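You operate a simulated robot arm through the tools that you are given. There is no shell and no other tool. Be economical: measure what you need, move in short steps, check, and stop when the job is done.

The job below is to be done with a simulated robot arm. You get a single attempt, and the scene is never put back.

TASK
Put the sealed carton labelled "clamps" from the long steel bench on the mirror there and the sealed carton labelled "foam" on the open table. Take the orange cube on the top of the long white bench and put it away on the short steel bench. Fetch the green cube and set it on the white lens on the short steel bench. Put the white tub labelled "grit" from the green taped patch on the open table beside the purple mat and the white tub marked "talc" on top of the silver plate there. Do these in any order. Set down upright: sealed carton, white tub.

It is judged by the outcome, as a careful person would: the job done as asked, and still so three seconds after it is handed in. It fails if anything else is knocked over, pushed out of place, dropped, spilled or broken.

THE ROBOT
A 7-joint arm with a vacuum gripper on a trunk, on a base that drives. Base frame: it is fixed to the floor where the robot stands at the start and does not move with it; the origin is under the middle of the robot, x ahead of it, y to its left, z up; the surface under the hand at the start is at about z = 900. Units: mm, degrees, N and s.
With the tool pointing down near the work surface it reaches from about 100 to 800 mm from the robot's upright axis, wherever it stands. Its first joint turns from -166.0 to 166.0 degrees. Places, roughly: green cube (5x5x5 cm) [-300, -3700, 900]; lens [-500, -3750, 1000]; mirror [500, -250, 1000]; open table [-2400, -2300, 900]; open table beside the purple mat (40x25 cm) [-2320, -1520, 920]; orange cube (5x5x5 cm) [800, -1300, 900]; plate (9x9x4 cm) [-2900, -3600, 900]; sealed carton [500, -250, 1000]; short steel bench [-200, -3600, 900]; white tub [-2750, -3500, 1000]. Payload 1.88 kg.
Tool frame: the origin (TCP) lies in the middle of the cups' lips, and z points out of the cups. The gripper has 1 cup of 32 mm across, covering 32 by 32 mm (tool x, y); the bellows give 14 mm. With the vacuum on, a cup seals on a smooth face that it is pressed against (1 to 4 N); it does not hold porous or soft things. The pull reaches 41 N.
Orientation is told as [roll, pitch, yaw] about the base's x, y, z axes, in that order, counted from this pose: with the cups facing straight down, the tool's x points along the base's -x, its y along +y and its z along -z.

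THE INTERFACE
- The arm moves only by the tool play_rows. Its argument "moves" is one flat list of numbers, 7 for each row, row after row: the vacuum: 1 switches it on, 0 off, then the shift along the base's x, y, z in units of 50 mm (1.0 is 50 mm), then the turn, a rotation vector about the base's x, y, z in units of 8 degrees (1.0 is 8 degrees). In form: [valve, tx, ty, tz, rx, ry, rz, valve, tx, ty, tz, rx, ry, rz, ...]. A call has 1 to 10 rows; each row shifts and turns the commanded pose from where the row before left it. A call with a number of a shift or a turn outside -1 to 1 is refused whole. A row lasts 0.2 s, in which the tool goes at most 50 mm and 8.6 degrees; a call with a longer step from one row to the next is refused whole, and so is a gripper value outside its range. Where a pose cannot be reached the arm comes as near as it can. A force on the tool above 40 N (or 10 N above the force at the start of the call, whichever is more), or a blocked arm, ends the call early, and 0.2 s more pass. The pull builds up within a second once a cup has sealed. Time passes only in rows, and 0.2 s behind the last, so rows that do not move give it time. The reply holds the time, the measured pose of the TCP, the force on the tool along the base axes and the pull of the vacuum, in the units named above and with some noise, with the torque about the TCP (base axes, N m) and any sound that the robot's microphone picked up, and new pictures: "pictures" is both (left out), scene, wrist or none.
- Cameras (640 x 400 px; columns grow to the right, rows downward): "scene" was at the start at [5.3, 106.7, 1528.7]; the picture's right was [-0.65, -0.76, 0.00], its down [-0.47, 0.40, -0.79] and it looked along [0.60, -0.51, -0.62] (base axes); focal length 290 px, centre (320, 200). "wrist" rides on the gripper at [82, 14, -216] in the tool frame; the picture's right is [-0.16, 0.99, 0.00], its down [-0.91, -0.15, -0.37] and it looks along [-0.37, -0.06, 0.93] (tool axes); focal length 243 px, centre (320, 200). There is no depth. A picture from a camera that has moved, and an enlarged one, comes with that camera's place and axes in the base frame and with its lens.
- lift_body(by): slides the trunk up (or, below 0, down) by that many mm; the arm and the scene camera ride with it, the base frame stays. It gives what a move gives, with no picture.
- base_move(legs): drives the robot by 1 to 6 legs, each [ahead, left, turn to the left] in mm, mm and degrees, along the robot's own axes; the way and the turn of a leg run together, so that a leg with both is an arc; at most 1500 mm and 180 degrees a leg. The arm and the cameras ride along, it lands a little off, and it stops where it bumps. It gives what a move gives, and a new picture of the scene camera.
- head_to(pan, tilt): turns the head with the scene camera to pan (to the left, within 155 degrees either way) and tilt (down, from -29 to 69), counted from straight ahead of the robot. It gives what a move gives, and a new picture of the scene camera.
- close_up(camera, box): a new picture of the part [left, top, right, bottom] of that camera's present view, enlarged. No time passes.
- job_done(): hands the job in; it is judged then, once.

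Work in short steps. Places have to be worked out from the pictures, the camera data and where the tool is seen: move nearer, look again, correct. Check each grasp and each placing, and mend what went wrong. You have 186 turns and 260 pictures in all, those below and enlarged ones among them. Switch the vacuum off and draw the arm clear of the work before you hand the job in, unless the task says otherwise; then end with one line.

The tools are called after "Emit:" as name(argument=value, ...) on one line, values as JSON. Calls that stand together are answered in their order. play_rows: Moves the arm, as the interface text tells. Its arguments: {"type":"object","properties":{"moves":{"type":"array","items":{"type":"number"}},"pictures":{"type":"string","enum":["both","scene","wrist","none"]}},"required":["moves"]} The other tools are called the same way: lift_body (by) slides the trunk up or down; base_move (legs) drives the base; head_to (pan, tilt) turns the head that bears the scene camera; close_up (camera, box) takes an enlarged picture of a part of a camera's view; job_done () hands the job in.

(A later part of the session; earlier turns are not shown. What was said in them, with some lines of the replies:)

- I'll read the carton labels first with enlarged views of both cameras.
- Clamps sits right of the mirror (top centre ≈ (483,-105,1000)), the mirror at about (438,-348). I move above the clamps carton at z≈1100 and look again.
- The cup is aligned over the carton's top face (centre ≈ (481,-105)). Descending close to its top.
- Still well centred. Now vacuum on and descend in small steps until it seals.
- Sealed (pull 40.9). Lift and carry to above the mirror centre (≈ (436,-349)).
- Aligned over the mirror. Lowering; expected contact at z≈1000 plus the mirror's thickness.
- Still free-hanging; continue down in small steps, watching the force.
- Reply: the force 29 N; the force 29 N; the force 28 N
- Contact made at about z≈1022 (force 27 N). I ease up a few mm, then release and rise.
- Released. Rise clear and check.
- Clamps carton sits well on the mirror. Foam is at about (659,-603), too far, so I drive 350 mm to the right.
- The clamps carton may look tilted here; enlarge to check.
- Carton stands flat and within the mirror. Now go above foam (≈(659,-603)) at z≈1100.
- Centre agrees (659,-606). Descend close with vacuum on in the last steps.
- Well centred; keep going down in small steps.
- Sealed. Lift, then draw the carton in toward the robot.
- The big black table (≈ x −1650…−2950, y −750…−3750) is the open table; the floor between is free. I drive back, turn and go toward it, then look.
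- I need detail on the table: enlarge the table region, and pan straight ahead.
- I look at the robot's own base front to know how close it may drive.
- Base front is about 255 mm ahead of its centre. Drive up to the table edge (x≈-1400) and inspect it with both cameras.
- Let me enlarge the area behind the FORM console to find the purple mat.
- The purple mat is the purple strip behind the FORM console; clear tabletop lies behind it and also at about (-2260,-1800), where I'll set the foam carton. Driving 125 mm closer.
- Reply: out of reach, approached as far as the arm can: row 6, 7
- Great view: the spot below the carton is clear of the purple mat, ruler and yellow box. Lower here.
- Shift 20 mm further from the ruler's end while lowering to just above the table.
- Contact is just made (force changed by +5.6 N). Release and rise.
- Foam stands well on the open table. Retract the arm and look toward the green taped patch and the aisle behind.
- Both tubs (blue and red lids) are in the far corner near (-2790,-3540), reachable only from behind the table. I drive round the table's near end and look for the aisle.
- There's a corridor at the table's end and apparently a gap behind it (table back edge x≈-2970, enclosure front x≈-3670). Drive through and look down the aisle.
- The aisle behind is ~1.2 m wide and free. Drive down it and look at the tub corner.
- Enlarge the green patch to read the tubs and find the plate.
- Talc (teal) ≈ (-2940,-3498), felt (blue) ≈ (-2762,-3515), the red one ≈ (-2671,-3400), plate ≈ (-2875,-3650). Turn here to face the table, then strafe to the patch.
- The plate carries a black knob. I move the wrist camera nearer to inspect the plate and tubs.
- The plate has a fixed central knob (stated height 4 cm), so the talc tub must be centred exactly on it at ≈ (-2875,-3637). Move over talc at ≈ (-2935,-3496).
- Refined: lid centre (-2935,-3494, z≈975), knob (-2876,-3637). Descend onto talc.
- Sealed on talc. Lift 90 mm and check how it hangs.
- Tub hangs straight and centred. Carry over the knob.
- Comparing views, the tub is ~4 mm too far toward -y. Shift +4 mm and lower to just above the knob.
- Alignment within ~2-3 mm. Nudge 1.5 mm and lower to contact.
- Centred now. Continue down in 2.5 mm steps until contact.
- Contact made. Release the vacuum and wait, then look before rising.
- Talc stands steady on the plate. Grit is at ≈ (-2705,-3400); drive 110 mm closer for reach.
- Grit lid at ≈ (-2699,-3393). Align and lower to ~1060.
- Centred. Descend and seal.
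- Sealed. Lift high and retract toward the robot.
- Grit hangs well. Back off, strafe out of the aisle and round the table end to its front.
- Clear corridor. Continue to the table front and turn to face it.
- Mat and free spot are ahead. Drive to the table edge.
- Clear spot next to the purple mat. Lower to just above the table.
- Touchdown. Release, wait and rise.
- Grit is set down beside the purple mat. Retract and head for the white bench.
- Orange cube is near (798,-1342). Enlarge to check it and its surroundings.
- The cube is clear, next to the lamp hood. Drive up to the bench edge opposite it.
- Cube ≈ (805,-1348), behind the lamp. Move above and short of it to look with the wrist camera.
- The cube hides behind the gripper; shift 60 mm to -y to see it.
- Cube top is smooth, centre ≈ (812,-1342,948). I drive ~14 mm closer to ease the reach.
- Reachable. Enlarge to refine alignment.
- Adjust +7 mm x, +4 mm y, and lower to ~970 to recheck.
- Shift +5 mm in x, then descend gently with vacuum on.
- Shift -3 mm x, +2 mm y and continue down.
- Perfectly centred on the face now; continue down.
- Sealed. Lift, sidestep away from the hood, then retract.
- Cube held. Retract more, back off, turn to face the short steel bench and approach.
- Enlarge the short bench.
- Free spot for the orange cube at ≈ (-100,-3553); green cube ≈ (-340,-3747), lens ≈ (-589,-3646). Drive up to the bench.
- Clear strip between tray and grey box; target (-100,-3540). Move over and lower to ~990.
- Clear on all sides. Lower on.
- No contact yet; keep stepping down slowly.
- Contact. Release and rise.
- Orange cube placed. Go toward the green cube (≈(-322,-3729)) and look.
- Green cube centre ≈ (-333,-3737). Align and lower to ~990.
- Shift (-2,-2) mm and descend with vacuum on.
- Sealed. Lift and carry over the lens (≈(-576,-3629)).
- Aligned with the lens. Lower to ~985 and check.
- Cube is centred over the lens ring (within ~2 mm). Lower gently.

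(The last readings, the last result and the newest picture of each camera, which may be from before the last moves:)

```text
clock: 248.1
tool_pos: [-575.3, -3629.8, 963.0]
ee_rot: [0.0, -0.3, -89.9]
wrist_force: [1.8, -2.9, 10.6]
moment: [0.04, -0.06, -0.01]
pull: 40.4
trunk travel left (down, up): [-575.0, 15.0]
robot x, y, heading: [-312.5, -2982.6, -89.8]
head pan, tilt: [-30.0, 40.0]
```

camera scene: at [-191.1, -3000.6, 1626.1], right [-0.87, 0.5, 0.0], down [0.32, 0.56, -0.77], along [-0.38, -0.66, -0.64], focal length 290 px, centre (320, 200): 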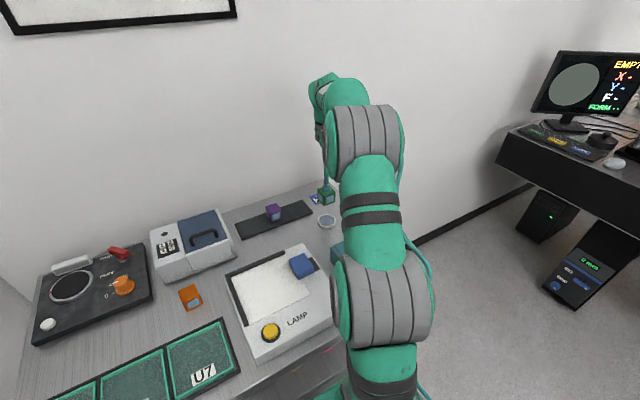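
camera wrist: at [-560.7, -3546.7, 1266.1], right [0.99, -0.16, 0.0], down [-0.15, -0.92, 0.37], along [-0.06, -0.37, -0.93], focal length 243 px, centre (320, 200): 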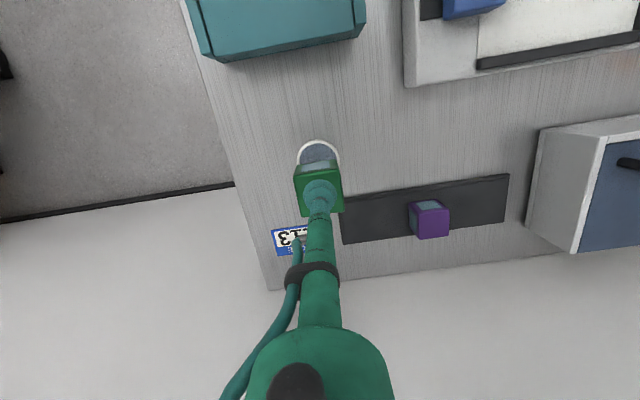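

Contact. Release, wait, rise and verify.

Emit:
play_rows(moves=[0, 0, 0, 0, 0, 0, 0, 0, 0, 0, 0, 0, 0, 0, 0, 0, 0, 0, 0, 0, 0, 0, 0, 0, 0.1, 0, 0, 0, 0, 0, 0, 0.6, 0, 0, 0, 0, 0, 0, 0.9, 0, 0, 0, 0, 0, 0, 0.9, 0, 0, 0], pictures="wrist")

Emit:
close_up(camera="scene", box=[270, 170, 370, 250])

```text
clock: 249.7
tool_pos: [-574.0, -3628.9, 1085.6]
ee_rot: [0.0, 0.1, -89.9]
wrist_force: [0.1, -0.3, -0.9]
moment: [-0.03, -0.03, 0.02]
pull: 0.0
trunk travel left (down, up): [-575.0, 15.0]
robot x, y, heading: [-314.3, -2988.2, -89.8]
head pan, tilt: [-30.0, 40.0]
camera wrist: at [-561.2, -3548.0, 1301.9], right [0.99, -0.16, 0.0], down [-0.15, -0.92, 0.37], along [-0.06, -0.37, -0.93], focal length 243 px, centre (320, 200)
```

wrist: 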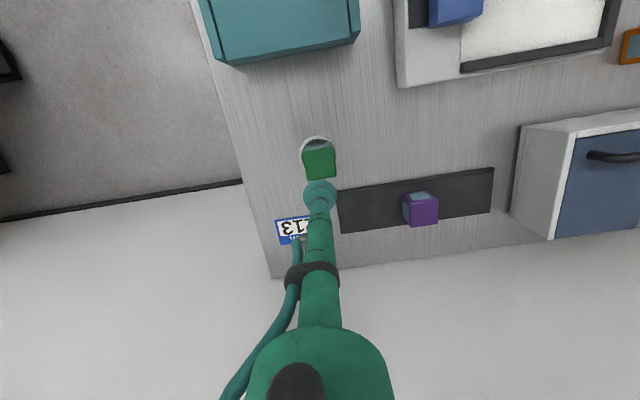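

```text
5.00 times, centred on (320, 210) of scene
camera zoom: at [-191.1, -3000.5, 1626.0], right [-0.87, 0.5, 0.0], down [0.32, 0.56, -0.77], along [-0.38, -0.66, -0.64], focal length 1451 px, centre (320, 150)
```

zoom: 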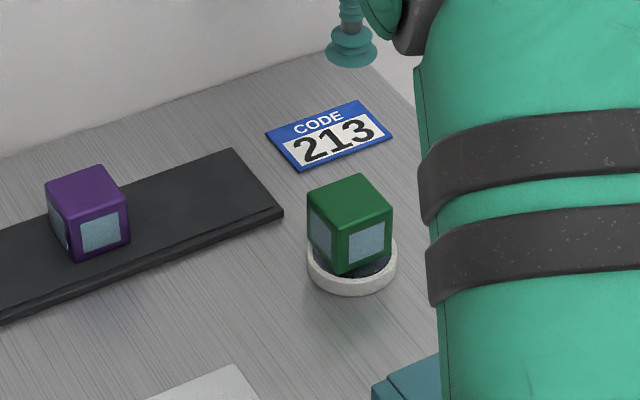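

All placed. Draw the arm clear of the bench and back off, with a last look at the bench.

Emit:
play_rows(moves=[0, 0.3, 0.5, 0.7, 0, 0, 0, 0, 0.5, 0.8, 0.3, 0, 0, 0, 0, 0.5, 0.8, 0, 0, 0, 0, 0, 0.5, 0.8, 0, 0, 0, 0, 0, 0.5, 0.8, 0, 0, 0, 0, 0, 0.5, 0.8, 0, 0, 0, 0], pictures="none")

Emit:
base_move(legs=[[-300, 0, 0]])

Emit:
close_up(camera="scene", box=[120, 120, 400, 300])

```text
clock: 251.1
tool_pos: [-433.8, -3404.8, 1135.4]
ee_rot: [0.0, 0.0, -89.9]
wrist_force: [-0.1, 0.0, 1.1]
moment: [0.01, 0.03, 0.0]
pull: 0.0
trunk travel left (down, up): [-575.0, 15.0]
robot x, y, heading: [-316.7, -2987.3, -90.0]
head pan, tilt: [-30.0, 40.0]
```

```text
clock: 253.2
tool_pos: [-435.9, -3102.6, 1135.8]
ee_rot: [0.1, 0.0, -89.9]
wrist_force: [-0.2, 0.0, -0.3]
moment: [-0.01, 0.0, -0.01]
pull: 0.1
trunk travel left (down, up): [-575.0, 15.0]
robot x, y, heading: [-314.7, -2687.0, -89.8]
head pan, tilt: [-30.0, 40.0]
camera scene: at [-191.7, -2698.7, 1626.0], right [-0.87, 0.5, 0.0], down [0.32, 0.56, -0.77], along [-0.38, -0.66, -0.64], focal length 290 px, centre (320, 200)
```

scene: 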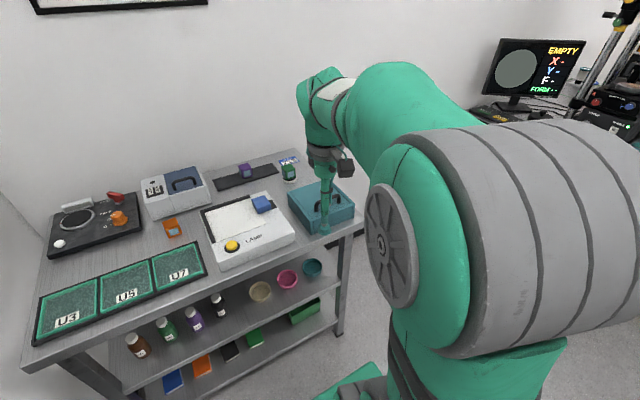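

```text
2.22 times, centred on (260, 210) of scene
camera zoom: at [-191.7, -2698.7, 1626.0], right [-0.87, 0.5, 0.0], down [0.32, 0.56, -0.77], along [-0.38, -0.66, -0.64], focal length 645 px, centre (453, 178)
```

zoom: 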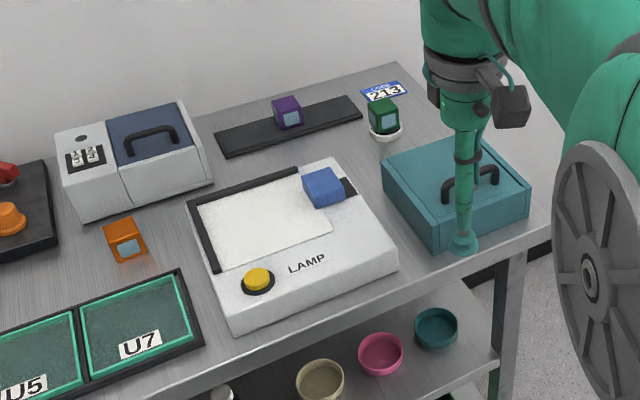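

Everything is in place, the vacuum is off and the arm is clear, so I hand the job in.

Emit:
job_done()

```text
The job is handed in.
```

All six items are placed, the vacuum is off and the arm is clear. The talc tub sits centred on the plate's knob, because the knob leaves no room for it flat on the plate.
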